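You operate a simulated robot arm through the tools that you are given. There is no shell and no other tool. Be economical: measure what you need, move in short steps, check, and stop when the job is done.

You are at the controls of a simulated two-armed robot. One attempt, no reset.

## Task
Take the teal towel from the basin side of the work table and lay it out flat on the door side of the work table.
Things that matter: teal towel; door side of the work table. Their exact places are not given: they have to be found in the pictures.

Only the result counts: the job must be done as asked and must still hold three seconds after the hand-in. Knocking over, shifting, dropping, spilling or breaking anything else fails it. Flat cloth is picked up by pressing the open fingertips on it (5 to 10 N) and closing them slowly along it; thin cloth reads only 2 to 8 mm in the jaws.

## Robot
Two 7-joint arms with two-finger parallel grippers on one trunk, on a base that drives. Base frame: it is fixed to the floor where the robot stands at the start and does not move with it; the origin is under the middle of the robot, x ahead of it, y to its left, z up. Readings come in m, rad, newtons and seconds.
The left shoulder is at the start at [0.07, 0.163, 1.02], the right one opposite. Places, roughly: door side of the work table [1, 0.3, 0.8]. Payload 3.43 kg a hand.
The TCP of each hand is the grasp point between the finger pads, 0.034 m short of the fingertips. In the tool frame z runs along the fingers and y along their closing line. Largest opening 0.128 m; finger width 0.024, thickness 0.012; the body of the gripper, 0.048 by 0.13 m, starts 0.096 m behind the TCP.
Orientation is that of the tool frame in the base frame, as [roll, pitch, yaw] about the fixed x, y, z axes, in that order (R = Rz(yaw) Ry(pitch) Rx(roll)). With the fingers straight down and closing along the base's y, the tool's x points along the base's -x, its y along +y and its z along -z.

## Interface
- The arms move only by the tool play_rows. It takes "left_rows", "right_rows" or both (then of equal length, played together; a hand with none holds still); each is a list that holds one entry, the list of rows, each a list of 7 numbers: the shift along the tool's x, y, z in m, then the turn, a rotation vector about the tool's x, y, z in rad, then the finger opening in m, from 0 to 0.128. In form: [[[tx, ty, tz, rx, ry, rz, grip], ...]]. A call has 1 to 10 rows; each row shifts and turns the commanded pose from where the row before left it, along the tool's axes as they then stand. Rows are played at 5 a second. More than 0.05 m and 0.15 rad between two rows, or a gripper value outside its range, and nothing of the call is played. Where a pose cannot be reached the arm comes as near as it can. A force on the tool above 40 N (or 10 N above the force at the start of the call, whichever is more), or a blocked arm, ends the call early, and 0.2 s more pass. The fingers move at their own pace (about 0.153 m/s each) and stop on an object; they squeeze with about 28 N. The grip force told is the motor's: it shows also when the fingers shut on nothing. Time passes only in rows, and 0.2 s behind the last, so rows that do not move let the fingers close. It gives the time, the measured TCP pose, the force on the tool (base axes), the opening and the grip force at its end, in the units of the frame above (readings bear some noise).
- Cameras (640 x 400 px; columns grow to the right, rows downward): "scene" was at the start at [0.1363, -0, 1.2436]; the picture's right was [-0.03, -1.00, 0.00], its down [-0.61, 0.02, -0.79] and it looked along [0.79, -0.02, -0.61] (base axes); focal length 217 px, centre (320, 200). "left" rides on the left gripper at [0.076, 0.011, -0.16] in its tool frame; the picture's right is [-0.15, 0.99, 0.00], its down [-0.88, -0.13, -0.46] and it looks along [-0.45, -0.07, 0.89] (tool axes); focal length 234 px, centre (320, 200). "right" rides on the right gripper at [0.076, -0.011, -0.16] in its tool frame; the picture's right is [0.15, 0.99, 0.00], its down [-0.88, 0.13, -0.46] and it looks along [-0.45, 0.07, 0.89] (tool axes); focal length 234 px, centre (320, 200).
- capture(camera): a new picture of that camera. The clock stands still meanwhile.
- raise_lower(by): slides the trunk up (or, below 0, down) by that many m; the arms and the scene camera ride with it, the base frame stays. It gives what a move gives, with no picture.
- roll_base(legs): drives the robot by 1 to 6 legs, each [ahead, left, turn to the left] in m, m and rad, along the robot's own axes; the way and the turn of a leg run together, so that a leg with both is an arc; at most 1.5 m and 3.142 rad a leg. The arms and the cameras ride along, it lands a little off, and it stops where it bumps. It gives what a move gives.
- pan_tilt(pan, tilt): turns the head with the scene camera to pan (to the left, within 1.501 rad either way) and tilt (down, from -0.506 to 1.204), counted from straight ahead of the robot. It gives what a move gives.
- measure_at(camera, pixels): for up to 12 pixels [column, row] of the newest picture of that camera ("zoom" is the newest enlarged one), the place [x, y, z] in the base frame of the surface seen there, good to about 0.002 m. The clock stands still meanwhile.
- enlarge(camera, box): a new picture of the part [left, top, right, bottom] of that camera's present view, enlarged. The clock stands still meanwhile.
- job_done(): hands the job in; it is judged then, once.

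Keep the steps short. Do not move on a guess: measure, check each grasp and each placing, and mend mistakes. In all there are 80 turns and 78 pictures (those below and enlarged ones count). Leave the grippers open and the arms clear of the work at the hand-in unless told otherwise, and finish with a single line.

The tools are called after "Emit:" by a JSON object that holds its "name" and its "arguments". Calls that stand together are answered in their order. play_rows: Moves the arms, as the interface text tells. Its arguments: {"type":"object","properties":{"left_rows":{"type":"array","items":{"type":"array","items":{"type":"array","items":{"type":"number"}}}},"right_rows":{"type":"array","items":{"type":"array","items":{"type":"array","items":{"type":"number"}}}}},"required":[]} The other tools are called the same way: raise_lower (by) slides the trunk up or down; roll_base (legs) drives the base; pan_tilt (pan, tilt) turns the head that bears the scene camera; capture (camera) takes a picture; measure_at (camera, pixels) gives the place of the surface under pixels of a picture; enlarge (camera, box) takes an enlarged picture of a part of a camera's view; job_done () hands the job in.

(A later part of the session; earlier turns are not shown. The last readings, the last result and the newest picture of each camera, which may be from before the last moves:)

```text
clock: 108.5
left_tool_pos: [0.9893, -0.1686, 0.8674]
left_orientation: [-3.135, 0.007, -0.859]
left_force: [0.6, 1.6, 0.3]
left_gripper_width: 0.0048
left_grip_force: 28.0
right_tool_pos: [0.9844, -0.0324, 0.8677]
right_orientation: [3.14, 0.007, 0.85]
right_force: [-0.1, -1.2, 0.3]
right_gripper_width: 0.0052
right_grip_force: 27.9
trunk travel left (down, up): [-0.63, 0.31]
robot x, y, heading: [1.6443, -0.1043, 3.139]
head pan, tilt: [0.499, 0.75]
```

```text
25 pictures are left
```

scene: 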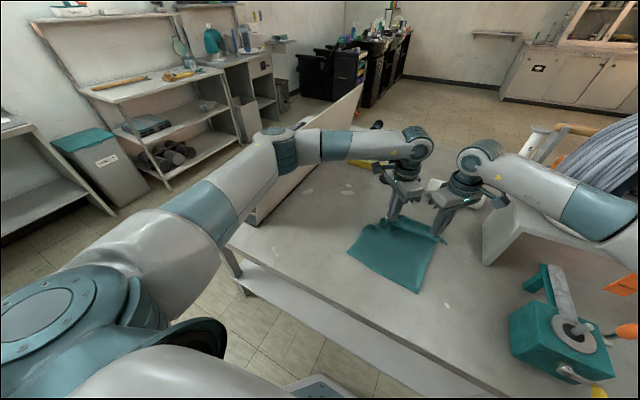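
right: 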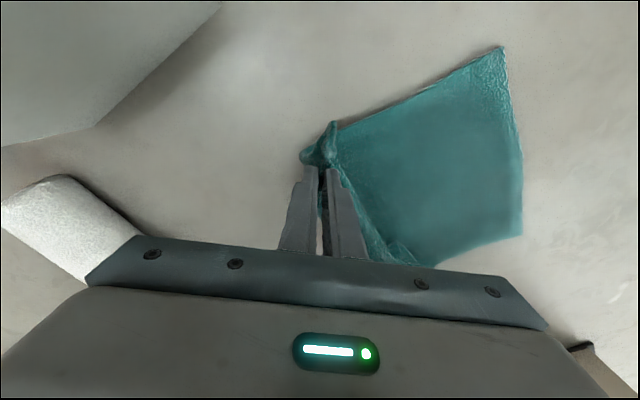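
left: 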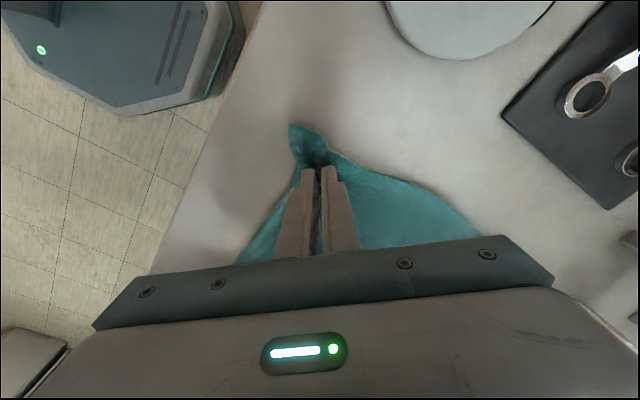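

Emit:
{"name": "enlarge", "arguments": {"camera": "scene", "box": [200, 80, 440, 230]}}

Emit:
{"name": "measure_at", "arguments": {"camera": "scene", "pixels": [[362, 85], [258, 220], [275, 205], [262, 160], [300, 150], [285, 150], [315, 165], [255, 180], [262, 132], [345, 110], [240, 225], [330, 145]]}}

```text
2.67 times, centred on (320, 155) of scene
```

zoom: 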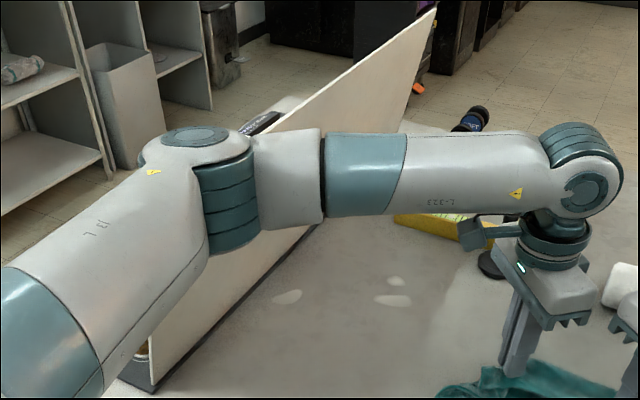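

```text
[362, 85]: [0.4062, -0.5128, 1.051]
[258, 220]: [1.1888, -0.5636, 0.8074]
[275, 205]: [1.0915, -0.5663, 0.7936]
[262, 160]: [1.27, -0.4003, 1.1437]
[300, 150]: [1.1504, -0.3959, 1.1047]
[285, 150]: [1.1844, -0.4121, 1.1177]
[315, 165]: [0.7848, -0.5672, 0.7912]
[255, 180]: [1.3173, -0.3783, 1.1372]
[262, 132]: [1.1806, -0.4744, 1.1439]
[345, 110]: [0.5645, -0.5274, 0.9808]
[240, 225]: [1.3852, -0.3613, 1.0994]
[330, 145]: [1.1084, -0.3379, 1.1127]
```

The panel is unmoved (top still at y −0.513). The left elbow sits about 1 cm from it. I shift 2 cm back towards +y to split the clearances, lower 2.4 cm, go forward 3 cm, and look.

Emit:
{"name": "roll_base", "arguments": {"legs": [[0, -0.022, 0]]}}

Emit:
{"name": "play_rows", "arguments": {"left_rows": [[[0.003, 0.0026, 0.008, 0, 0, 0, 0], [0, 0, 0.008, 0, 0, 0, 0], [0, 0, 0.008, 0, 0, 0, 0]]], "right_rows": [[[0.0015, -0.0013, 0.008, 0, 0, 0, 0], [0, 0, 0.008, 0, 0, 0, 0], [0, 0, 0.008, 0, 0, 0, 0]]]}}

Emit:
{"name": "roll_base", "arguments": {"legs": [[0.03, 0, 0]]}}

Emit:
{"name": "pan_tilt", "arguments": {"pan": 0.0, "tilt": 0.8}}

Emit:
{"name": "capture", "arguments": {"camera": "scene"}}

Emit:
{"name": "measure_at", "arguments": {"camera": "scene", "pixels": [[430, 165], [430, 130], [410, 125], [400, 125], [395, 155], [150, 160], [120, 150], [300, 205], [320, 205], [340, 205], [280, 250], [343, 252]]}}

```text
clock: 109.3
left_tool_pos: [0.9894, -0.1485, 0.867]
left_orientation: [-3.135, 0.009, -0.858]
left_force: [0.6, 0.3, -0.3]
left_gripper_width: 0.0043
left_grip_force: 27.6
right_tool_pos: [0.9853, -0.012, 0.8674]
right_orientation: [-3.141, 0.006, 0.851]
right_force: [0.6, -0.2, -0.5]
right_gripper_width: 0.0054
right_grip_force: 28.4
trunk travel left (down, up): [-0.63, 0.31]
robot x, y, heading: [1.6441, -0.0835, -3.137]
head pan, tilt: [0.499, 0.75]
```

```text
clock: 110.2
left_tool_pos: [0.9881, -0.1515, 0.8436]
left_orientation: [-3.136, 0.008, -0.859]
left_force: [-0.4, 3.6, -0.5]
left_gripper_width: 0.0046
left_grip_force: 27.8
right_tool_pos: [0.9851, -0.0108, 0.8425]
right_orientation: [3.139, 0.008, 0.851]
right_force: [-0.2, -3.8, 1.0]
right_gripper_width: 0.0055
right_grip_force: 28.0
trunk travel left (down, up): [-0.63, 0.31]
robot x, y, heading: [1.6464, -0.0837, -3.144]
head pan, tilt: [0.499, 0.75]
```

```text
clock: 111.0
left_tool_pos: [0.9597, -0.1508, 0.8454]
left_orientation: [-3.137, 0.008, -0.86]
left_force: [-0.2, 3.6, 0.0]
left_gripper_width: 0.0048
left_grip_force: 27.9
right_tool_pos: [0.9564, -0.0105, 0.8455]
right_orientation: [3.141, 0.009, 0.853]
right_force: [0.1, -3.7, -0.8]
right_gripper_width: 0.0056
right_grip_force: 28.4
trunk travel left (down, up): [-0.63, 0.31]
robot x, y, heading: [1.6198, -0.0839, -3.144]
head pan, tilt: [0.499, 0.75]
```

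```text
clock: 111.9
left_tool_pos: [0.9604, -0.1507, 0.843]
left_orientation: [-3.137, 0.008, -0.86]
left_force: [0.9, 3.3, 1.5]
left_gripper_width: 0.0044
left_grip_force: 28.6
right_tool_pos: [0.9551, -0.0101, 0.8446]
right_orientation: [3.141, 0.008, 0.852]
right_force: [-0.7, -3.7, 0.5]
right_gripper_width: 0.0055
right_grip_force: 28.1
trunk travel left (down, up): [-0.63, 0.31]
robot x, y, heading: [1.6169, -0.0863, -3.143]
head pan, tilt: [0.0, 0.799]
```

```text
23 pictures are left
```

scene: 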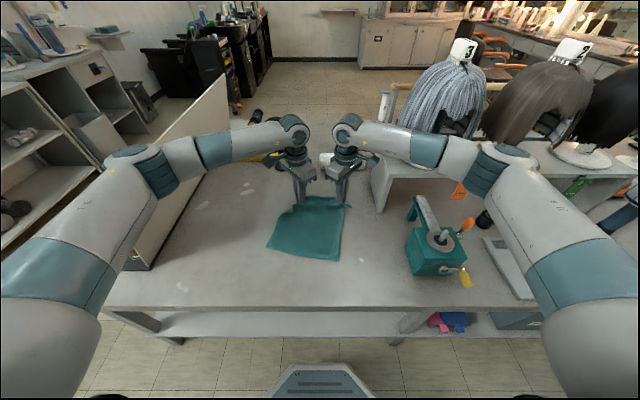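

```text
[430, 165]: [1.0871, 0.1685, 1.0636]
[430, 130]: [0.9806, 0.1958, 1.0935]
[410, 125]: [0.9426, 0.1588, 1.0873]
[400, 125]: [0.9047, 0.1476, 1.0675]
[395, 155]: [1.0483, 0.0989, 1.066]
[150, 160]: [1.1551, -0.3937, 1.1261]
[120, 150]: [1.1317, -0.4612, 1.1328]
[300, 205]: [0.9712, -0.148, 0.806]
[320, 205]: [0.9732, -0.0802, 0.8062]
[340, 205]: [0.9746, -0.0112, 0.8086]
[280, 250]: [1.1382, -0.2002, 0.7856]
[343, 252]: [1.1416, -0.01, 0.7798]
```

The right forearm is within about 2 cm of the wig hair, so no further forward here. Raising the trunk 0.1 lifts the left elbow above the panel top (1.05), and the cloth has slack for it. Then I can shift towards −y, away from the wig.

Emit:
{"name": "raise_lower", "arguments": {"by": 0.1}}

Emit:
{"name": "roll_base", "arguments": {"legs": [[0, 0.09, 0]]}}

Emit:
{"name": "capture", "arguments": {"camera": "scene"}}

Emit:
{"name": "measure_at", "arguments": {"camera": "scene", "pixels": [[430, 160], [430, 130], [410, 125], [120, 160], [150, 160], [320, 205], [320, 215], [280, 250], [343, 252], [165, 130]]}}

```text
clock: 113.2
left_tool_pos: [0.9589, -0.1506, 0.9437]
left_orientation: [-3.136, 0.007, -0.86]
left_force: [-0.8, 3.4, -0.8]
left_gripper_width: 0.0045
left_grip_force: 28.6
right_tool_pos: [0.9554, -0.0101, 0.9428]
right_orientation: [3.141, 0.008, 0.851]
right_force: [0.2, -4.7, -0.3]
right_gripper_width: 0.0056
right_grip_force: 28.3
trunk travel left (down, up): [-0.73, 0.21]
robot x, y, heading: [1.6164, -0.0825, -3.139]
head pan, tilt: [0.0, 0.799]
```

```text
clock: 114.3
left_tool_pos: [0.9592, -0.2408, 0.9442]
left_orientation: [-3.136, 0.008, -0.861]
left_force: [0.8, 3.5, 0.1]
left_gripper_width: 0.0046
left_grip_force: 27.7
right_tool_pos: [0.9563, -0.099, 0.9441]
right_orientation: [3.139, 0.009, 0.852]
right_force: [0.3, -4.6, 0.1]
right_gripper_width: 0.0054
right_grip_force: 27.4
trunk travel left (down, up): [-0.73, 0.21]
robot x, y, heading: [1.6169, -0.1711, -3.148]
head pan, tilt: [0.0, 0.799]
```

```text
22 pictures are left
```

scene: 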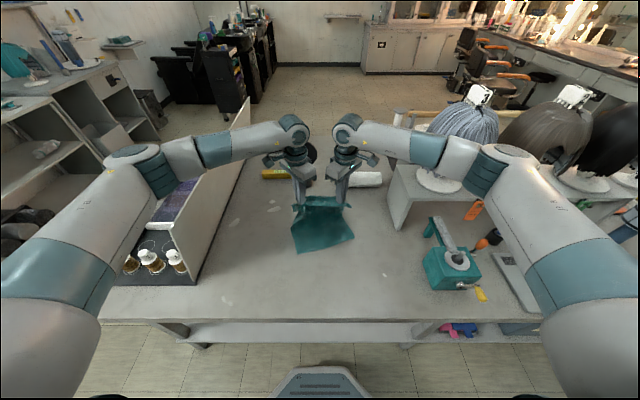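

```text
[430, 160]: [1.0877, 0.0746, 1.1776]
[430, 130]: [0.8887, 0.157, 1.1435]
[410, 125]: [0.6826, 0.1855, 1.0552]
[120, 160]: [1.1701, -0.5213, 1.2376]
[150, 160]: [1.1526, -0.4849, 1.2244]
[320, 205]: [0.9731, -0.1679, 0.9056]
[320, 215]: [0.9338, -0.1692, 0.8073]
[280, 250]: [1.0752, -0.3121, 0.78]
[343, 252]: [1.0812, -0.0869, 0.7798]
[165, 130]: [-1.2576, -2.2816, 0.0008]
```

Both elbows are now clear, but the hem got dragged to x≈1.05. I redo the lay from this line: raise, back up 0.22 m, touch the hem down and look.

Emit:
{"name": "play_rows", "arguments": {"left_rows": [[[0, 0, -0.03, 0, 0, 0, 0], [0, 0, -0.03, 0, 0, 0, 0], [0, 0, -0.03, 0, 0, 0, 0], [0, 0, -0.028, 0, 0, 0, 0]]], "right_rows": [[[0, 0, -0.03, 0, 0, 0, 0], [0, 0, -0.03, 0, 0, 0, 0], [0, 0, -0.03, 0, 0, 0, 0], [0, 0, -0.028, 0, 0, 0, 0]]]}}

Emit:
{"name": "roll_base", "arguments": {"legs": [[-0.22, 0, 0.006]]}}

Emit:
{"name": "play_rows", "arguments": {"left_rows": [[[0, 0, 0, 0, 0, 0, 0], [0, 0, 0.01, 0, 0, 0, 0], [0, 0, 0.01, 0, 0, 0, 0], [0, 0, 0.01, 0, 0, 0, 0]]], "right_rows": [[[0, 0, 0, 0, 0, 0, 0], [0, 0, 0.01, 0, 0, 0, 0], [0, 0, 0.01, 0, 0, 0, 0], [0, 0, 0.01, 0, 0, 0, 0]]]}}

Emit:
{"name": "enlarge", "arguments": {"camera": "scene", "box": [220, 120, 420, 245]}}

Emit:
{"name": "measure_at", "arguments": {"camera": "zoom", "pixels": [[240, 330], [320, 340], [380, 330], [320, 320], [320, 300], [320, 280], [320, 260], [320, 360]]}}

```text
clock: 115.3
left_tool_pos: [0.9606, -0.2405, 1.0624]
left_orientation: [-3.136, 0.008, -0.861]
left_force: [0.0, 4.9, -0.7]
left_gripper_width: 0.0046
left_grip_force: 28.3
right_tool_pos: [0.9578, -0.0985, 1.0637]
right_orientation: [3.14, 0.009, 0.85]
right_force: [0.7, -4.5, -0.2]
right_gripper_width: 0.0055
right_grip_force: 28.4
trunk travel left (down, up): [-0.73, 0.21]
robot x, y, heading: [1.6149, -0.1761, -3.138]
head pan, tilt: [0.0, 0.799]
```

```text
clock: 117.0
left_tool_pos: [1.1776, -0.245, 1.0604]
left_orientation: [-3.133, 0.008, -0.853]
left_force: [-0.1, 5.7, -0.7]
left_gripper_width: 0.0046
left_grip_force: 27.9
right_tool_pos: [1.1746, -0.104, 1.062]
right_orientation: [3.138, 0.008, 0.859]
right_force: [0.5, -5.8, 0.2]
right_gripper_width: 0.0054
right_grip_force: 28.5
trunk travel left (down, up): [-0.73, 0.21]
robot x, y, heading: [1.8369, -0.1693, -3.134]
head pan, tilt: [0.0, 0.799]
```

```text
clock: 118.0
left_tool_pos: [1.1765, -0.2449, 1.0316]
left_orientation: [-3.133, 0.007, -0.852]
left_force: [-0.1, 3.1, 0.5]
left_gripper_width: 0.0045
left_grip_force: 28.4
right_tool_pos: [1.1749, -0.1024, 1.0314]
right_orientation: [3.14, 0.008, 0.859]
right_force: [0.4, -2.9, -1.0]
right_gripper_width: 0.0051
right_grip_force: 27.8
trunk travel left (down, up): [-0.73, 0.21]
robot x, y, heading: [1.834, -0.1726, -3.132]
head pan, tilt: [0.0, 0.799]
```

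```text
3.20 times, centred on (320, 182) of scene
```

zoom: 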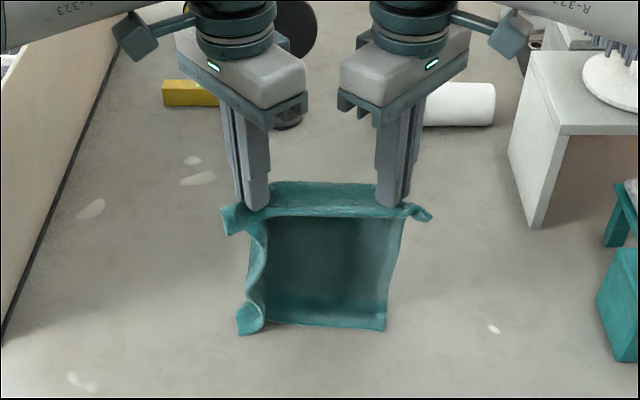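

```text
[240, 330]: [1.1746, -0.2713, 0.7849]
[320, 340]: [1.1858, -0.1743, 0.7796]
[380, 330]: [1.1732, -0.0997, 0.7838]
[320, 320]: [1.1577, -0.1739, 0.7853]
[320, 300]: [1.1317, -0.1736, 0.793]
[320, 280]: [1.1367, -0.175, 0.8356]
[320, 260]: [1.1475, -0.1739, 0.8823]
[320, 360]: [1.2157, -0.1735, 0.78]
```

The hem is at 1.175, curling the right way. I continue the step-wise lay.

Emit:
{"name": "play_rows", "arguments": {"left_rows": [[[0, 0, 0.01, 0, 0, 0, 0], [0, 0, 0.01, 0, 0, 0, 0], [0, 0, 0.01, 0, 0, 0, 0]]], "right_rows": [[[0, 0, 0.01, 0, 0, 0, 0], [0, 0, 0.01, 0, 0, 0, 0], [0, 0, 0.01, 0, 0, 0, 0]]]}}

Emit:
{"name": "roll_base", "arguments": {"legs": [[0.035, 0, 0]]}}

Emit:
{"name": "play_rows", "arguments": {"left_rows": [[[0, 0, 0.012, 0, 0, 0, 0], [0, 0, 0.012, 0, 0, 0, 0], [0, 0, 0.011, 0, 0, 0, 0]]], "right_rows": [[[0, 0, 0.012, 0, 0, 0, 0], [0, 0, 0.012, 0, 0, 0, 0], [0, 0, 0.011, 0, 0, 0, 0]]]}}

Emit:
{"name": "roll_base", "arguments": {"legs": [[0.04, 0, 0]]}}

Emit:
{"name": "play_rows", "arguments": {"left_rows": [[[0, 0, 0.012, 0, 0, 0, 0], [0, 0, 0.012, 0, 0, 0, 0], [0, 0, 0.011, 0, 0, 0, 0]]], "right_rows": [[[0, 0, 0.012, 0, 0, 0, 0], [0, 0, 0.012, 0, 0, 0, 0], [0, 0, 0.011, 0, 0, 0, 0]]]}}

Emit:
{"name": "roll_base", "arguments": {"legs": [[0.04, 0, 0]]}}

Emit:
{"name": "capture", "arguments": {"camera": "scene"}}

Emit:
{"name": "measure_at", "arguments": {"camera": "scene", "pixels": [[290, 240], [320, 243], [343, 240], [320, 230], [320, 220], [320, 210], [430, 160], [120, 160]]}}

```text
clock: 118.8
left_tool_pos: [1.1781, -0.2451, 1.0023]
left_orientation: [-3.136, 0.009, -0.854]
left_force: [-0.1, 3.6, -0.1]
left_gripper_width: 0.0046
left_grip_force: 27.9
right_tool_pos: [1.1744, -0.1042, 1.0025]
right_orientation: [3.14, 0.008, 0.858]
right_force: [0.7, -3.2, -0.4]
right_gripper_width: 0.0056
right_grip_force: 27.7
trunk travel left (down, up): [-0.73, 0.21]
robot x, y, heading: [1.8335, -0.1733, -3.136]
head pan, tilt: [0.0, 0.799]
```

```text
clock: 119.7
left_tool_pos: [1.1484, -0.2446, 1.005]
left_orientation: [-3.138, 0.01, -0.852]
left_force: [0.1, 3.5, -0.5]
left_gripper_width: 0.0045
left_grip_force: 27.8
right_tool_pos: [1.144, -0.1037, 1.005]
right_orientation: [-3.139, 0.012, 0.858]
right_force: [0.1, -3.3, 0.5]
right_gripper_width: 0.0054
right_grip_force: 27.4
trunk travel left (down, up): [-0.73, 0.21]
robot x, y, heading: [1.8022, -0.1702, -3.134]
head pan, tilt: [0.0, 0.799]
```

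```text
clock: 120.5
left_tool_pos: [1.1432, -0.2453, 0.9657]
left_orientation: [-3.134, 0.006, -0.852]
left_force: [-0.1, 2.8, -0.5]
left_gripper_width: 0.0041
left_grip_force: 28.0
right_tool_pos: [1.1398, -0.1043, 0.967]
right_orientation: [3.139, 0.005, 0.858]
right_force: [-0.4, -2.4, 0.3]
right_gripper_width: 0.0052
right_grip_force: 28.3
trunk travel left (down, up): [-0.73, 0.21]
robot x, y, heading: [1.803, -0.17, -3.133]
head pan, tilt: [0.0, 0.799]
```

```text
clock: 121.4
left_tool_pos: [1.1079, -0.2434, 0.9693]
left_orientation: [-3.138, 0.009, -0.853]
left_force: [1.0, 2.4, -0.4]
left_gripper_width: 0.0046
left_grip_force: 28.3
right_tool_pos: [1.1027, -0.104, 0.9704]
right_orientation: [-3.14, 0.01, 0.856]
right_force: [0.0, -3.2, -0.6]
right_gripper_width: 0.0054
right_grip_force: 28.0
trunk travel left (down, up): [-0.73, 0.21]
robot x, y, heading: [1.763, -0.1735, -3.137]
head pan, tilt: [0.0, 0.799]
```

```text
clock: 122.2
left_tool_pos: [1.1041, -0.2445, 0.9305]
left_orientation: [-3.134, 0.006, -0.854]
left_force: [0.3, 2.3, 0.3]
left_gripper_width: 0.0046
left_grip_force: 27.6
right_tool_pos: [1.1006, -0.1054, 0.9327]
right_orientation: [3.14, 0.01, 0.858]
right_force: [-1.0, -2.6, 0.4]
right_gripper_width: 0.0057
right_grip_force: 28.0
trunk travel left (down, up): [-0.73, 0.21]
robot x, y, heading: [1.76, -0.1725, -3.134]
head pan, tilt: [0.0, 0.799]
```

```text
clock: 123.0
left_tool_pos: [1.0675, -0.2452, 0.9353]
left_orientation: [-3.139, 0.011, -0.855]
left_force: [-0.4, 1.4, -0.1]
left_gripper_width: 0.0046
left_grip_force: 28.1
right_tool_pos: [1.0644, -0.1054, 0.9356]
right_orientation: [-3.14, 0.012, 0.86]
right_force: [0.0, -1.6, 0.7]
right_gripper_width: 0.0055
right_grip_force: 27.5
trunk travel left (down, up): [-0.73, 0.21]
robot x, y, heading: [1.723, -0.1738, -3.136]
head pan, tilt: [0.0, 0.799]
```

```text
20 pictures are left
```

scene: 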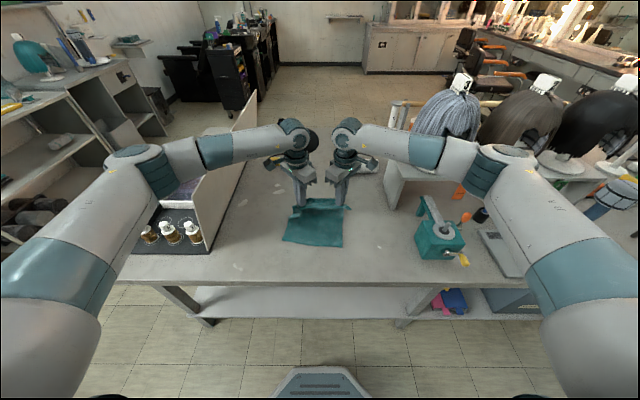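

```text
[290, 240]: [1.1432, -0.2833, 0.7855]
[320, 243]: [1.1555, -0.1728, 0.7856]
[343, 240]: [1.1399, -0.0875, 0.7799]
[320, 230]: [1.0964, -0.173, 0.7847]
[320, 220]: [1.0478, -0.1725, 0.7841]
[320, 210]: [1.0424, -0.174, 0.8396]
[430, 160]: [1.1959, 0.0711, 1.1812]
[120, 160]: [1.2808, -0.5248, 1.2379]
```

Going well: hem at x≈1.16. I continue with two more steps.

Emit:
{"name": "play_rows", "arguments": {"left_rows": [[[0, 0, 0.012, 0, 0, 0, 0], [0, 0, 0.012, 0, 0, 0, 0], [0, 0, 0.011, 0, 0, 0, 0]]], "right_rows": [[[0, 0, 0.012, 0, 0, 0, 0], [0, 0, 0.012, 0, 0, 0, 0], [0, 0, 0.011, 0, 0, 0, 0]]]}}

Emit:
{"name": "roll_base", "arguments": {"legs": [[0.045, 0, 0]]}}

Emit:
{"name": "play_rows", "arguments": {"left_rows": [[[0, 0, 0.012, 0, 0, 0, 0], [0, 0, 0.012, 0, 0, 0, 0], [0, 0, 0.011, 0, 0, 0, 0]]], "right_rows": [[[0, 0, 0.012, 0, 0, 0, 0], [0, 0, 0.012, 0, 0, 0, 0], [0, 0, 0.011, 0, 0, 0, 0]]]}}

Emit:
{"name": "roll_base", "arguments": {"legs": [[0.045, 0, 0]]}}

Emit:
{"name": "capture", "arguments": {"camera": "scene"}}

Emit:
{"name": "measure_at", "arguments": {"camera": "scene", "pixels": [[280, 250], [310, 252], [340, 250], [320, 240], [320, 230], [320, 220], [320, 210], [430, 165], [420, 135], [120, 160], [150, 170], [400, 150]]}}

```text
clock: 123.8
left_tool_pos: [1.0649, -0.2438, 0.8983]
left_orientation: [-3.137, 0.008, -0.854]
left_force: [-0.2, 1.9, -1.2]
left_gripper_width: 0.0044
left_grip_force: 28.1
right_tool_pos: [1.0608, -0.105, 0.8972]
right_orientation: [3.139, 0.009, 0.86]
right_force: [-0.7, -1.5, -0.1]
right_gripper_width: 0.0054
right_grip_force: 28.2
trunk travel left (down, up): [-0.73, 0.21]
robot x, y, heading: [1.7225, -0.1734, -3.135]
head pan, tilt: [0.0, 0.799]
```

```text
clock: 124.7
left_tool_pos: [1.0236, -0.2433, 0.9009]
left_orientation: [-3.14, 0.011, -0.856]
left_force: [0.1, 0.8, -0.5]
left_gripper_width: 0.0045
left_grip_force: 28.0
right_tool_pos: [1.0192, -0.1054, 0.9008]
right_orientation: [3.14, 0.011, 0.859]
right_force: [-0.6, -1.2, 1.2]
right_gripper_width: 0.0052
right_grip_force: 27.7
trunk travel left (down, up): [-0.73, 0.21]
robot x, y, heading: [1.6759, -0.1742, -3.138]
head pan, tilt: [0.0, 0.799]
```

```text
clock: 125.5
left_tool_pos: [1.0219, -0.2432, 0.8639]
left_orientation: [-3.138, 0.009, -0.855]
left_force: [-0.3, 1.1, -0.8]
left_gripper_width: 0.0046
left_grip_force: 27.8
right_tool_pos: [1.0153, -0.1057, 0.8648]
right_orientation: [3.138, 0.008, 0.859]
right_force: [0.3, 0.0, 0.0]
right_gripper_width: 0.005
right_grip_force: 27.7
trunk travel left (down, up): [-0.73, 0.21]
robot x, y, heading: [1.6781, -0.1742, -3.131]
head pan, tilt: [0.0, 0.799]
```

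```text
clock: 126.4
left_tool_pos: [0.979, -0.243, 0.8659]
left_orientation: [-3.137, 0.01, -0.855]
left_force: [0.5, 1.3, 0.3]
left_gripper_width: 0.0047
left_grip_force: 28.0
right_tool_pos: [0.9753, -0.1068, 0.8661]
right_orientation: [-3.14, 0.009, 0.859]
right_force: [0.3, -1.2, -0.4]
right_gripper_width: 0.0054
right_grip_force: 27.9
trunk travel left (down, up): [-0.73, 0.21]
robot x, y, heading: [1.6327, -0.175, -3.135]
head pan, tilt: [0.0, 0.799]
```

```text
19 pictures are left
```

scene: 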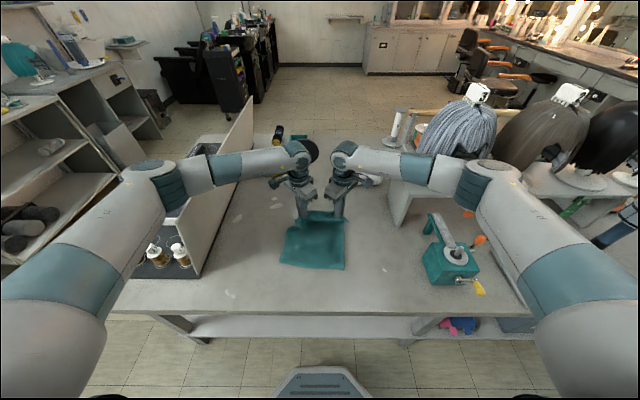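

```text
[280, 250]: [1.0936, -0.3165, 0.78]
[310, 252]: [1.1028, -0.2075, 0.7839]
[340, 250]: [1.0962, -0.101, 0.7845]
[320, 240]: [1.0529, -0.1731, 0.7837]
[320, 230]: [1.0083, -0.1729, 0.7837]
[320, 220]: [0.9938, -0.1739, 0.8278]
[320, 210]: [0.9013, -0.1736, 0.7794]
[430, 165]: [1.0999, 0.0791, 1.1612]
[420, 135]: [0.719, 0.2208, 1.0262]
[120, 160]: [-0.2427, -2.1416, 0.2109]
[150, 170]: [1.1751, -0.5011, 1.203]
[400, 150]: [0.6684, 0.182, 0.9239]
```

Nearly there, with clearances OK (elbow about 4 cm above the panel, magnifier at x≈0.71). I do the last lowering with forward moves.

Emit:
{"name": "play_rows", "arguments": {"left_rows": [[[0.002, 0.0018, 0.01, 0, 0, 0, 0], [0, 0, 0.012, 0, 0, 0, 0]]], "right_rows": [[[0.002, -0.0018, 0.01, 0, 0, 0, 0], [0, 0, 0.012, 0, 0, 0, 0]]]}}

Emit:
{"name": "roll_base", "arguments": {"legs": [[0.035, 0, 0]]}}

Emit:
{"name": "play_rows", "arguments": {"left_rows": [[[-0.005, 0.0056, 0.008, 0, 0, 0, 0], [-0.005, 0.0056, 0.006, 0, 0, 0, 0], [-0.003, 0.0037, 0.003, 0, 0, 0, 0]]], "right_rows": [[[-0.005, -0.0056, 0.008, 0, 0, 0, 0], [-0.005, -0.0056, 0.006, 0, 0, 0, 0], [-0.003, -0.0037, 0.003, 0, 0, 0, 0]]]}}

Emit:
{"name": "enlarge", "arguments": {"camera": "scene", "box": [220, 160, 420, 285]}}

Emit:
{"name": "measure_at", "arguments": {"camera": "zoom", "pixels": [[320, 200], [320, 220], [320, 240], [320, 260], [320, 280], [320, 300], [320, 320], [320, 340], [320, 360]]}}

```text
clock: 127.0
left_tool_pos: [0.9761, -0.2452, 0.8414]
left_orientation: [-3.133, 0.007, -0.855]
left_force: [-0.7, 3.9, -0.3]
left_gripper_width: 0.0047
left_grip_force: 28.0
right_tool_pos: [0.9714, -0.1037, 0.8422]
right_orientation: [3.141, 0.009, 0.859]
right_force: [0.3, -3.9, -0.7]
right_gripper_width: 0.0057
right_grip_force: 28.1
trunk travel left (down, up): [-0.73, 0.21]
robot x, y, heading: [1.6342, -0.176, -3.138]
head pan, tilt: [0.0, 0.799]
```

```text
clock: 127.9
left_tool_pos: [0.9448, -0.2466, 0.8446]
left_orientation: [-3.139, 0.012, -0.856]
left_force: [0.4, 3.7, 0.9]
left_gripper_width: 0.0045
left_grip_force: 27.6
right_tool_pos: [0.9413, -0.1052, 0.8457]
right_orientation: [-3.14, 0.011, 0.862]
right_force: [0.0, -3.5, -0.9]
right_gripper_width: 0.0052
right_grip_force: 28.3
trunk travel left (down, up): [-0.73, 0.21]
robot x, y, heading: [1.5995, -0.1695, -3.135]
head pan, tilt: [0.0, 0.799]
```

```text
clock: 128.7
left_tool_pos: [0.9231, -0.2459, 0.8256]
left_orientation: [-3.136, 0.012, -0.856]
left_force: [-0.4, 2.8, 4.7]
left_gripper_width: 0.0046
left_grip_force: 28.5
right_tool_pos: [0.9172, -0.1057, 0.8267]
right_orientation: [3.14, 0.011, 0.862]
right_force: [0.3, -2.8, 0.1]
right_gripper_width: 0.0051
right_grip_force: 27.9
trunk travel left (down, up): [-0.73, 0.21]
robot x, y, heading: [1.6033, -0.1712, -3.132]
head pan, tilt: [0.0, 0.799]
```

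```text
3.20 times, centred on (320, 222) of scene
```

zoom: 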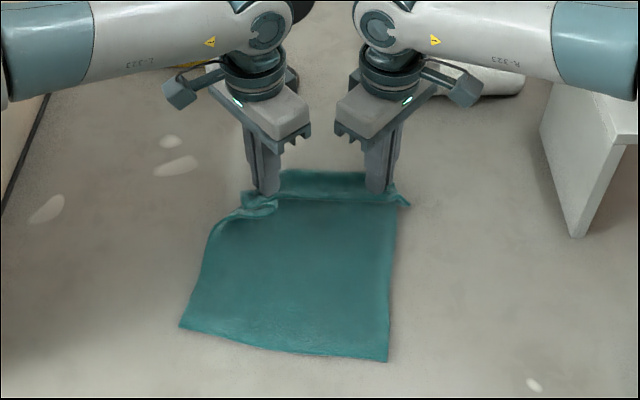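

```text
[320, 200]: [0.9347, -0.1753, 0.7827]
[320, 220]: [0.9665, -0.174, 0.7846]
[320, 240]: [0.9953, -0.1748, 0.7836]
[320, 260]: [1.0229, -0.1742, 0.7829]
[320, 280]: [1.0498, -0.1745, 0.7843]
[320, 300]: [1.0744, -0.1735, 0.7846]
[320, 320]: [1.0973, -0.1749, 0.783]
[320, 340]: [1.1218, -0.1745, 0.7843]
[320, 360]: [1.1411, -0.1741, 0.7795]
```

The towel lies flat from x≈0.90 to 1.135. Now I open the fingers slowly to let the pinched corners relax.

Emit:
{"name": "play_rows", "arguments": {"left_rows": [[[0, 0, 0.002, 0, 0, 0, 0.01], [0, 0, 0, 0, 0, 0, 0.02], [0, 0, 0, 0, 0, 0, 0.03], [0, 0, 0, 0, 0, 0, 0.04], [0, 0, 0, 0, 0, 0, 0.05], [0, 0, 0, 0, 0, 0, 0.055]]], "right_rows": [[[0, 0, 0.004, 0, 0, 0, 0.01], [0, 0, 0, 0, 0, 0, 0.02], [0, 0, 0, 0, 0, 0, 0.03], [0, 0, 0, 0, 0, 0, 0.04], [0, 0, 0, 0, 0, 0, 0.05], [0, 0, 0, 0, 0, 0, 0.055]]]}}

Emit:
{"name": "capture", "arguments": {"camera": "left"}}

Emit:
{"name": "capture", "arguments": {"camera": "right"}}

```text
clock: 130.1
left_tool_pos: [0.9229, -0.2461, 0.824]
left_orientation: [-3.136, 0.011, -0.855]
left_force: [-1.1, -1.7, 9.7]
left_gripper_width: 0.0539
left_grip_force: 0.0
right_tool_pos: [0.9186, -0.1066, 0.8224]
right_orientation: [-3.141, 0.009, 0.861]
right_force: [0.8, -0.4, 0.5]
right_gripper_width: 0.055
right_grip_force: 0.0
trunk travel left (down, up): [-0.73, 0.21]
robot x, y, heading: [1.6017, -0.176, -3.133]
head pan, tilt: [0.0, 0.799]
```

```text
17 pictures are left
```

left: 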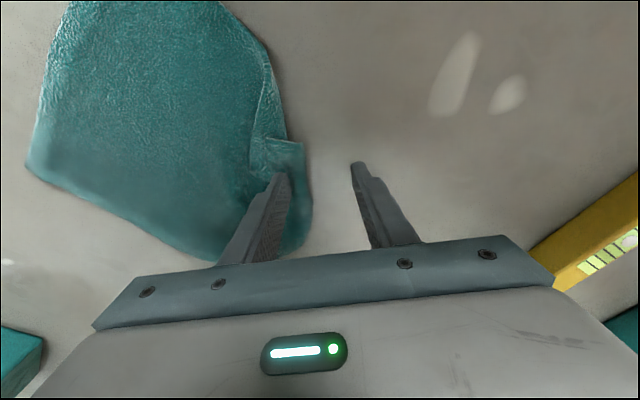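

```text
16 pictures are left
```

right: 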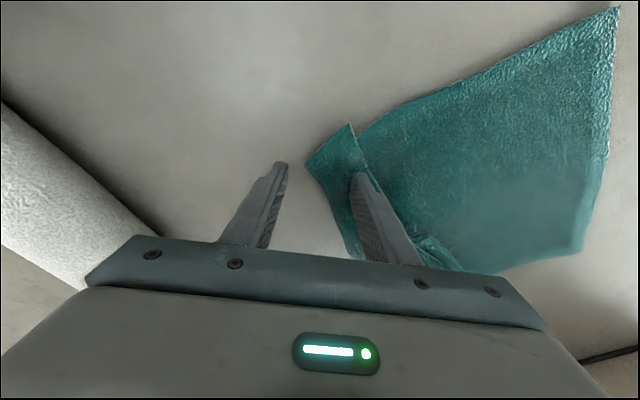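

Released. Some folds show near the two corners. I lift the hands straight up and look.

Emit:
{"name": "play_rows", "arguments": {"left_rows": [[[0, 0, -0.01, 0, 0, 0, 0.055], [0, 0, -0.04, 0, 0, 0, 0.055], [0, 0, -0.05, 0, 0, 0, 0.055], [0, 0, -0.05, 0, 0, 0, 0.055], [0, 0, -0.04, 0, 0, 0, 0.055]]], "right_rows": [[[0, 0, -0.01, 0, 0, 0, 0.055], [0, 0, -0.04, 0, 0, 0, 0.055], [0, 0, -0.05, 0, 0, 0, 0.055], [0, 0, -0.05, 0, 0, 0, 0.055], [0, 0, -0.04, 0, 0, 0, 0.055]]]}}

Emit:
{"name": "roll_base", "arguments": {"legs": [[-0.15, 0, 0]]}}

Emit:
{"name": "enlarge", "arguments": {"camera": "scene", "box": [200, 140, 440, 290]}}

```text
clock: 131.3
left_tool_pos: [0.9258, -0.2467, 1.0132]
left_orientation: [-3.139, 0.01, -0.857]
left_force: [-0.4, 0.1, -0.5]
left_gripper_width: 0.0549
left_grip_force: 0.0
right_tool_pos: [0.9212, -0.1046, 1.0129]
right_orientation: [-3.141, 0.011, 0.859]
right_force: [0.3, 0.0, -0.3]
right_gripper_width: 0.055
right_grip_force: 0.0
trunk travel left (down, up): [-0.73, 0.21]
robot x, y, heading: [1.6006, -0.1709, -3.132]
head pan, tilt: [0.0, 0.799]
```

```text
clock: 132.7
left_tool_pos: [1.073, -0.2467, 1.0111]
left_orientation: [-3.134, 0.007, -0.855]
left_force: [-0.5, 0.1, -0.6]
left_gripper_width: 0.0553
left_grip_force: 0.1
right_tool_pos: [1.0681, -0.1035, 1.0107]
right_orientation: [3.141, 0.009, 0.86]
right_force: [0.3, 0.6, -1.2]
right_gripper_width: 0.055
right_grip_force: 0.0
trunk travel left (down, up): [-0.73, 0.21]
robot x, y, heading: [1.7517, -0.1708, -3.137]
head pan, tilt: [0.0, 0.799]
```

```text
2.67 times, centred on (320, 215) of scene
```

zoom: 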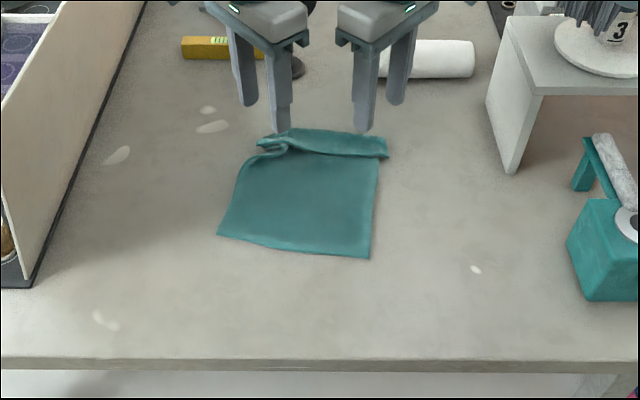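

The pinched edge's margin fell back as a folded band along the far edge. I look closer and measure it.

Emit:
{"name": "enlarge", "arguments": {"camera": "scene", "box": [270, 175, 370, 245]}}

Emit:
{"name": "measure_at", "arguments": {"camera": "zoom", "pixels": [[130, 120], [330, 90], [480, 115], [330, 140], [480, 155], [200, 150], [110, 160], [330, 120], [330, 170], [90, 360], [430, 385], [160, 130]]}}

```text
5.71 times, centred on (320, 210) of scene
```

zoom: 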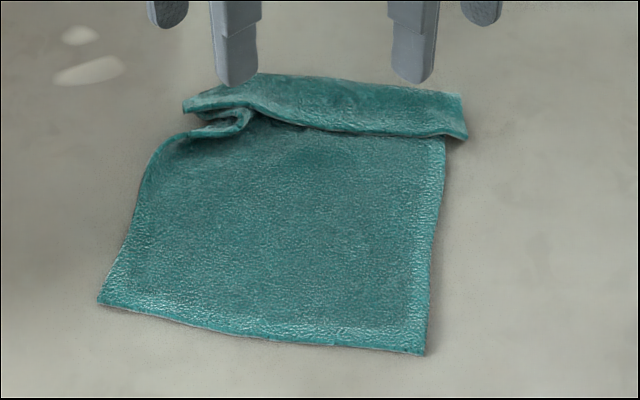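

```text
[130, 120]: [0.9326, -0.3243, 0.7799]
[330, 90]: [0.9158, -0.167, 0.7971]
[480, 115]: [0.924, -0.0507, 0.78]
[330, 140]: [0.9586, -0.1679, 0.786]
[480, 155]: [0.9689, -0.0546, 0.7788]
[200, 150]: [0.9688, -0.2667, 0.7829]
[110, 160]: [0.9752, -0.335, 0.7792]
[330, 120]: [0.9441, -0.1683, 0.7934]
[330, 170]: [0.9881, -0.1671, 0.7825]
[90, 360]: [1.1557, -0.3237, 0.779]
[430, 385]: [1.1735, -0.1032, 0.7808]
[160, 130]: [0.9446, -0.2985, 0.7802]
```

The flap is about 4.5 cm: fold at x≈0.905, free edge at x≈0.952, lying towards me. I'll peel it open by pressing lightly on it with the left hand's two spread fingertips and sweeping away (−x). First the right hand goes clear, and the left is turned straight and opened wide.

Emit:
{"name": "play_rows", "arguments": {"left_rows": [[[0, 0, 0, 0, 0, 0, 0.055], [0, 0, 0, 0, 0, 0, 0.055], [0, 0, 0, 0, 0, -0.1425, 0.06], [0, 0, 0, 0, 0, -0.1425, 0.08], [0, 0, 0, 0, 0, -0.1425, 0.1], [0, 0, 0, 0, 0, -0.1425, 0.128], [0, 0, 0, 0, 0, -0.1425, 0.128], [0, 0, 0, 0, 0, -0.1425, 0.128]]], "right_rows": [[[0.034, 0.0025, -0.02, 0, 0, 0, 0.055], [0.034, 0.0025, -0.02, 0, 0, 0, 0.055], [0.034, 0.0025, -0.02, 0, 0, 0, 0.055], [0.034, 0.0025, -0.02, 0, 0, 0, 0.055], [0.034, 0.0025, -0.02, 0, 0, 0, 0.055], [0, 0, 0, 0, 0, 0, 0.055], [0, 0, 0, 0, 0, 0, 0.055], [0, 0, 0, 0, 0, 0, 0.055]]]}}

Emit:
{"name": "capture", "arguments": {"camera": "scene"}}

```text
clock: 134.5
left_tool_pos: [1.0733, -0.2469, 1.0133]
left_orientation: [-3.13, 0.0, 0.002]
left_force: [-0.2, -0.4, 0.6]
left_gripper_width: 0.1278
left_grip_force: 0.1
right_tool_pos: [1.1919, 0.0193, 1.1107]
right_orientation: [3.14, 0.012, 0.861]
right_force: [0.1, -0.8, 0.5]
right_gripper_width: 0.0549
right_grip_force: 0.1
trunk travel left (down, up): [-0.73, 0.21]
robot x, y, heading: [1.751, -0.1722, -3.136]
head pan, tilt: [0.0, 0.799]
```

```text
13 pictures are left
```

scene: 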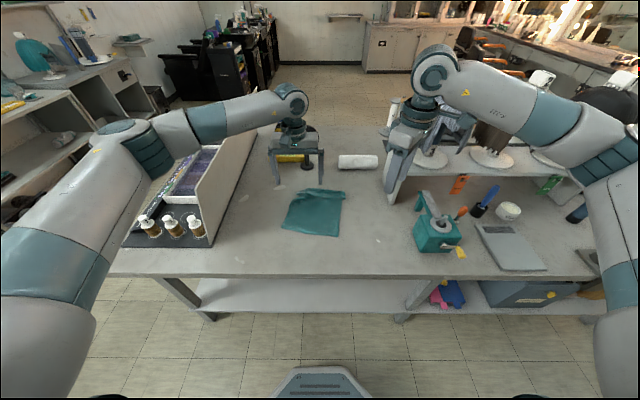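

The right hand is clear. I drive ahead 0.1 m, place the left hand over the flap at (0.948, −0.165), and lower to just above it.

Emit:
{"name": "roll_base", "arguments": {"legs": [[0.1, 0, 0]]}}

Emit:
{"name": "play_rows", "arguments": {"left_rows": [[[-0.0125, -0.041, 0, 0.01, 0, 0, 0.128], [-0.0125, -0.041, 0, 0, 0, 0, 0.128], [0, 0, 0.045, 0, 0, 0, 0.128], [0, 0, 0.045, 0, 0, 0, 0.128], [0, 0, 0.045, 0, 0, 0, 0.128], [0, 0, 0.035, 0, 0, 0, 0.128]]]}}

Emit:
{"name": "enlarge", "arguments": {"camera": "scene", "box": [220, 150, 420, 275]}}

```text
clock: 135.6
left_tool_pos: [0.976, -0.2467, 1.0122]
left_orientation: [-3.131, 0.002, 0.0]
left_force: [0.2, -0.1, 0.3]
left_gripper_width: 0.1279
left_grip_force: 0.0
right_tool_pos: [1.0929, 0.0182, 1.1109]
right_orientation: [3.14, 0.011, 0.858]
right_force: [0.0, 0.1, -0.2]
right_gripper_width: 0.0552
right_grip_force: 0.0
trunk travel left (down, up): [-0.73, 0.21]
robot x, y, heading: [1.6542, -0.1725, -3.134]
head pan, tilt: [0.0, 0.799]
```

```text
clock: 137.0
left_tool_pos: [0.9479, -0.1626, 0.8435]
left_orientation: [-3.121, 0.003, -0.001]
left_force: [0.0, -0.2, 1.1]
left_gripper_width: 0.128
left_grip_force: 0.0
right_tool_pos: [1.091, 0.0185, 1.1099]
right_orientation: [3.14, 0.012, 0.86]
right_force: [-0.3, 0.3, -0.6]
right_gripper_width: 0.0548
right_grip_force: 0.1
trunk travel left (down, up): [-0.73, 0.21]
robot x, y, heading: [1.6547, -0.1722, -3.134]
head pan, tilt: [0.0, 0.799]
```

```text
3.20 times, centred on (320, 212) of scene
```

zoom: 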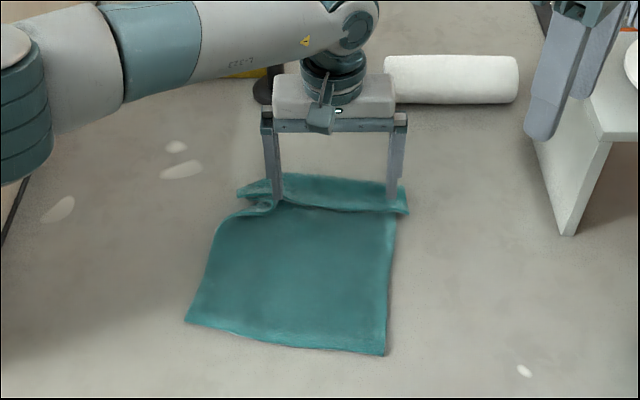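

The fingers are just over the flap edge. I level the hand and lower until light contact.

Emit:
{"name": "play_rows", "arguments": {"left_rows": [[[0, 0, 0.006, -0.021, 0, 0, 0.128], [-0.002, 0, 0.006, 0, 0, 0, 0.128], [0, 0, 0.004, 0, 0, 0, 0.128], [0, 0, 0.003, 0, 0, 0, 0.128]]]}}

```text
clock: 138.0
left_tool_pos: [0.9465, -0.1602, 0.8256]
left_orientation: [3.141, 0.001, -0.001]
left_force: [0.7, 0.3, 2.6]
left_gripper_width: 0.1279
left_grip_force: 0.2
right_tool_pos: [1.0918, 0.019, 1.11]
right_orientation: [3.138, 0.009, 0.857]
right_force: [0.4, -0.7, 0.1]
right_gripper_width: 0.0551
right_grip_force: 0.0
trunk travel left (down, up): [-0.73, 0.21]
robot x, y, heading: [1.6523, -0.1722, -3.137]
head pan, tilt: [0.0, 0.799]
```

Light contact at 2.6 N. I press 1 mm more and sweep −x slowly.

Emit:
{"name": "play_rows", "arguments": {"left_rows": [[[0, 0, 0.0015, 0, 0, 0, 0.128], [-0.006, 0, 0, 0, 0, 0, 0.128], [-0.008, 0, 0, 0, 0, 0, 0.128], [-0.008, 0, 0, 0, 0, 0, 0.128], [-0.008, 0, 0, 0, 0, 0, 0.128], [-0.008, 0, 0, 0, 0, 0, 0.128], [-0.008, 0, 0, 0, 0, 0, 0.128]]]}}

Emit:
{"name": "enlarge", "arguments": {"camera": "scene", "box": [240, 160, 400, 260]}}

```text
clock: 139.6
left_tool_pos: [0.9027, -0.1605, 0.8238]
left_orientation: [3.14, 0.003, -0.001]
left_force: [0.9, -0.3, 4.7]
left_gripper_width: 0.1279
left_grip_force: 0.1
right_tool_pos: [1.0917, 0.0191, 1.1101]
right_orientation: [3.139, 0.009, 0.86]
right_force: [1.7, 1.0, 0.1]
right_gripper_width: 0.055
right_grip_force: 0.0
trunk travel left (down, up): [-0.73, 0.21]
robot x, y, heading: [1.6522, -0.1743, -3.134]
head pan, tilt: [0.0, 0.799]
```

```text
4.00 times, centred on (320, 210) of scene
```

zoom: 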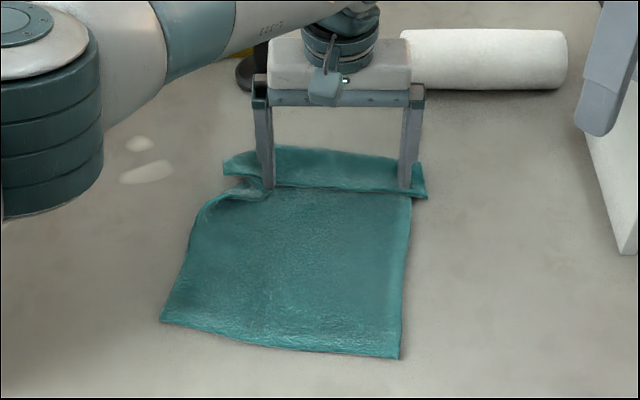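

The whole towel slid about 4 cm with the finger instead of unfolding. I need an anchor: the right hand will press down on the towel body near (1.065, −0.12) while the left sweeps the flap. I lift the left a little and bring the right down.

Emit:
{"name": "play_rows", "arguments": {"left_rows": [[[0, 0, -0.015, 0, 0, 0, 0.128], [0, 0, -0.015, 0, 0, 0, 0.128], [0, 0, 0, 0, 0, 0, 0.128], [0, 0, 0, 0, 0, 0, 0.128], [0, 0, 0, 0, 0, 0, 0.128], [0, 0, 0, 0, 0, 0, 0.128], [0, 0, 0, 0, 0, 0, 0.128], [0, 0, 0, 0, 0, 0, 0.128], [0, 0, 0, 0, 0, 0, 0.128]]], "right_rows": [[[-0.041, 0.0234, 0, 0, 0, 0, 0.055], [-0.041, 0.0234, 0, 0, 0, 0, 0.055], [-0.041, 0.0234, 0, 0, 0, 0, 0.055], [0, 0, 0.045, 0, 0, 0, 0.055], [0, 0, 0.045, 0, 0, 0, 0.055], [0, 0, 0.045, 0, 0, 0, 0.055], [0, 0, 0.045, 0, 0, 0, 0.055], [0, 0, 0.045, 0, 0, 0, 0.055], [0, 0, 0.045, 0, 0, 0, 0.055]]]}}

Emit:
{"name": "enlarge", "arguments": {"camera": "scene", "box": [240, 160, 400, 260]}}

Emit:
{"name": "measure_at", "arguments": {"camera": "zoom", "pixels": [[300, 150], [300, 165], [300, 180], [300, 190], [300, 200], [300, 215], [380, 190], [240, 165], [280, 350], [240, 190]]}}

```text
clock: 141.6
left_tool_pos: [0.9, -0.1607, 0.8535]
left_orientation: [-3.142, 0.0, 0.001]
left_force: [-0.5, -0.4, 0.8]
left_gripper_width: 0.128
left_grip_force: 0.1
right_tool_pos: [1.0625, -0.123, 0.8406]
right_orientation: [3.14, 0.011, 0.858]
right_force: [-0.4, 0.0, -0.2]
right_gripper_width: 0.0551
right_grip_force: 0.1
trunk travel left (down, up): [-0.73, 0.21]
robot x, y, heading: [1.6533, -0.172, -3.138]
head pan, tilt: [0.0, 0.799]
```

```text
4.00 times, centred on (320, 210) of scene
```

zoom: 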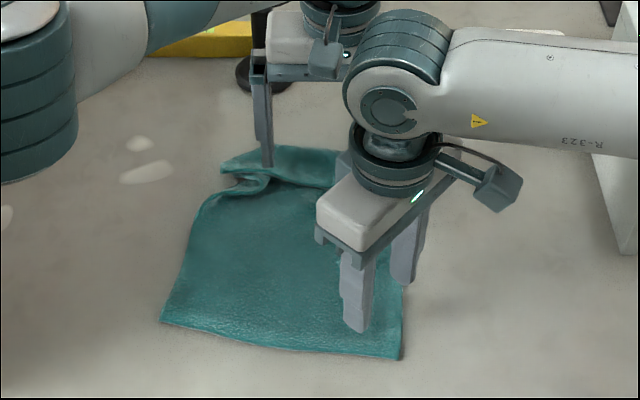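

```text
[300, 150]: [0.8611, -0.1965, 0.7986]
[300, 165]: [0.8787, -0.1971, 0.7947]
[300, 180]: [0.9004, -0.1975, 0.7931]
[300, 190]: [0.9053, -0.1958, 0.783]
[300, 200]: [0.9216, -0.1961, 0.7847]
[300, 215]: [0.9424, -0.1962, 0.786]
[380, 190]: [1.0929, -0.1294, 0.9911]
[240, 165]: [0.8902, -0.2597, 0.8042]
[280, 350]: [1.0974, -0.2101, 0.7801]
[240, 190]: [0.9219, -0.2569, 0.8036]
```

The flap edge is at x≈0.902. I press the right hand down as an anchor.

Emit:
{"name": "play_rows", "arguments": {"right_rows": [[[0, 0, 0.012, 0, 0, 0, 0.055], [0, 0, 0.008, 0, 0, 0, 0.055], [0, 0, 0.003, 0, 0, 0, 0.055], [0, 0, 0.002, 0, 0, 0, 0.055]]]}}

```text
clock: 142.6
left_tool_pos: [0.9026, -0.1605, 0.854]
left_orientation: [-3.141, 0.002, -0.001]
left_force: [0.8, -0.3, 0.4]
left_gripper_width: 0.1283
left_grip_force: 0.0
right_tool_pos: [1.0633, -0.1235, 0.8178]
right_orientation: [3.141, 0.013, 0.86]
right_force: [0.3, -0.2, 5.9]
right_gripper_width: 0.0551
right_grip_force: 0.1
trunk travel left (down, up): [-0.73, 0.21]
robot x, y, heading: [1.6504, -0.1745, -3.137]
head pan, tilt: [0.0, 0.799]
```

The anchor reads 5.9 N; I add a bit more, lower the left onto the flap and sweep −x by 6 cm.

Emit:
{"name": "play_rows", "arguments": {"left_rows": [[[-0.004, 0, 0.015, 0, 0, 0, 0.128], [0, 0, 0.014, 0, 0, 0, 0.128], [0, 0, 0.0015, 0, 0, 0, 0.128], [-0.008, 0, 0, 0, 0, 0, 0.128], [-0.008, 0, 0, 0, 0, 0, 0.128], [-0.008, 0, 0, 0, 0, 0, 0.128], [-0.008, 0, 0, 0, 0, 0, 0.128], [-0.008, 0, 0, 0, 0, 0, 0.128], [-0.01, 0, 0, 0, 0, 0, 0.128], [-0.01, 0, 0, 0, 0, 0, 0.128]]], "right_rows": [[[0, 0, 0.001, 0, 0, 0, 0.055], [0, 0, 0.001, 0, 0, 0, 0.055], [0, 0, 0, 0, 0, 0, 0.055], [0, 0, 0, 0, 0, 0, 0.055], [0, 0, 0, 0, 0, 0, 0.055], [0, 0, 0, 0, 0, 0, 0.055], [0, 0, 0, 0, 0, 0, 0.055], [0, 0, 0, 0, 0, 0, 0.055], [0, 0, 0, 0, 0, 0, 0.055], [0, 0, 0, 0, 0, 0, 0.055]]]}}

Emit:
{"name": "enlarge", "arguments": {"camera": "scene", "box": [240, 160, 400, 260]}}

```text
clock: 144.8
left_tool_pos: [0.8836, -0.1611, 0.8255]
left_orientation: [-3.141, 0.003, -0.001]
left_force: [1.0, 1.5, 3.9]
left_gripper_width: 0.1276
left_grip_force: 0.1
left hand out of reach, approached as far as the arm can: row 6, 7, 8, 9, 10
right_tool_pos: [1.0632, -0.1234, 0.8172]
right_orientation: [3.14, 0.012, 0.858]
right_force: [-5.4, -0.3, 24.4]
right_gripper_width: 0.0543
right_grip_force: 0.1
trunk travel left (down, up): [-0.73, 0.21]
robot x, y, heading: [1.6478, -0.1742, -3.136]
head pan, tilt: [0.0, 0.799]
```

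```text
4.00 times, centred on (320, 210) of scene
```

zoom: 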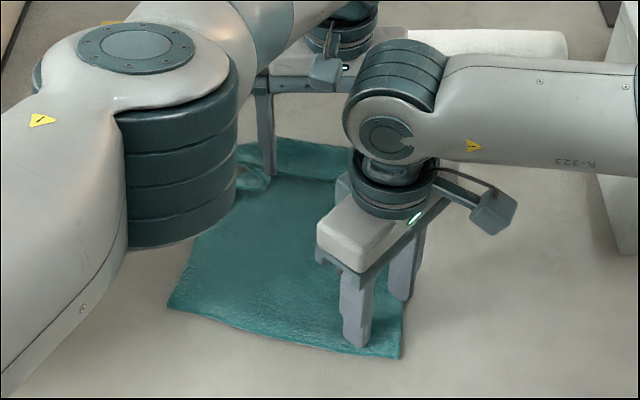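

The left arm ran out of reach at x≈0.88. With the anchor pressed, I drag the whole towel 6 cm towards me with the right arm (left lifted and brought back to x≈0.95), so the flap comes within reach.

Emit:
{"name": "play_rows", "arguments": {"left_rows": [[[0, 0, -0.02, 0, 0, 0, 0.128], [0, 0, -0.015, 0, 0, 0, 0.128], [0.015, 0, 0, 0, 0, 0, 0.128], [0.015, 0, 0, 0, 0, 0, 0.128], [0.015, 0, 0, 0, 0, 0, 0.128], [0.015, 0, 0, 0, 0, 0, 0.128], [0.01, 0, 0, 0, 0, 0, 0.128]]], "right_rows": [[[0, 0, 0, 0, 0, 0, 0.055], [0.0065, 0.0076, 0, 0, 0, 0, 0.055], [0.0065, 0.0076, 0, 0, 0, 0, 0.055], [0.0065, 0.0076, 0, 0, 0, 0, 0.055], [0.0065, 0.0076, 0, 0, 0, 0, 0.055], [0.0065, 0.0076, 0, 0, 0, 0, 0.055], [0.0065, 0.0076, 0, 0, 0, 0, 0.055]]]}}

Emit:
{"name": "enlarge", "arguments": {"camera": "scene", "box": [240, 160, 400, 260]}}

Emit:
{"name": "measure_at", "arguments": {"camera": "zoom", "pixels": [[300, 170], [300, 180], [300, 190], [300, 200], [300, 210], [300, 220], [300, 230], [240, 200], [280, 360], [240, 180]]}}

```text
clock: 146.4
left_tool_pos: [0.9545, -0.1625, 0.8612]
left_orientation: [-3.141, 0.004, -0.001]
left_force: [0.5, 0.1, 0.1]
left_gripper_width: 0.128
left_grip_force: 0.0
right_tool_pos: [1.1237, -0.1235, 0.8166]
right_orientation: [3.141, 0.014, 0.858]
right_force: [-8.7, -0.2, 37.9]
right_gripper_width: 0.0533
right_grip_force: 0.1
trunk travel left (down, up): [-0.73, 0.21]
robot x, y, heading: [1.6494, -0.1752, -3.134]
head pan, tilt: [0.0, 0.799]
```

```text
4.00 times, centred on (320, 210) of scene
```

zoom: 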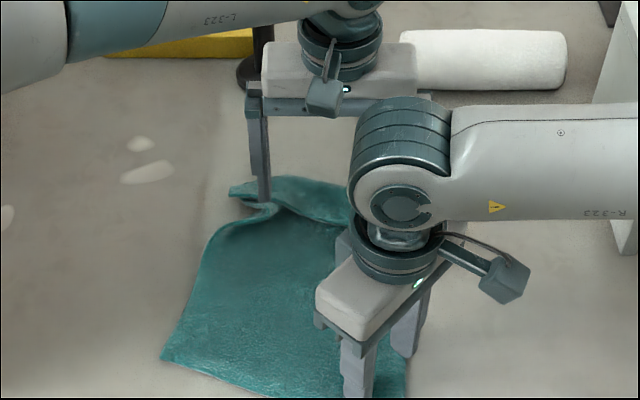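

```text
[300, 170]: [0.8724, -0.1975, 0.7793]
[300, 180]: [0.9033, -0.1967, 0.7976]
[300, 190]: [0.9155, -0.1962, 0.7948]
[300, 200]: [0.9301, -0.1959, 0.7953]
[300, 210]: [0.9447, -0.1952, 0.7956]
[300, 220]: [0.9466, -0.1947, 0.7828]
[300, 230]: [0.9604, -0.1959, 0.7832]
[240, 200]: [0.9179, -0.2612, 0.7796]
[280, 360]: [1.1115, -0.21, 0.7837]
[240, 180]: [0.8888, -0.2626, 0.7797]
```

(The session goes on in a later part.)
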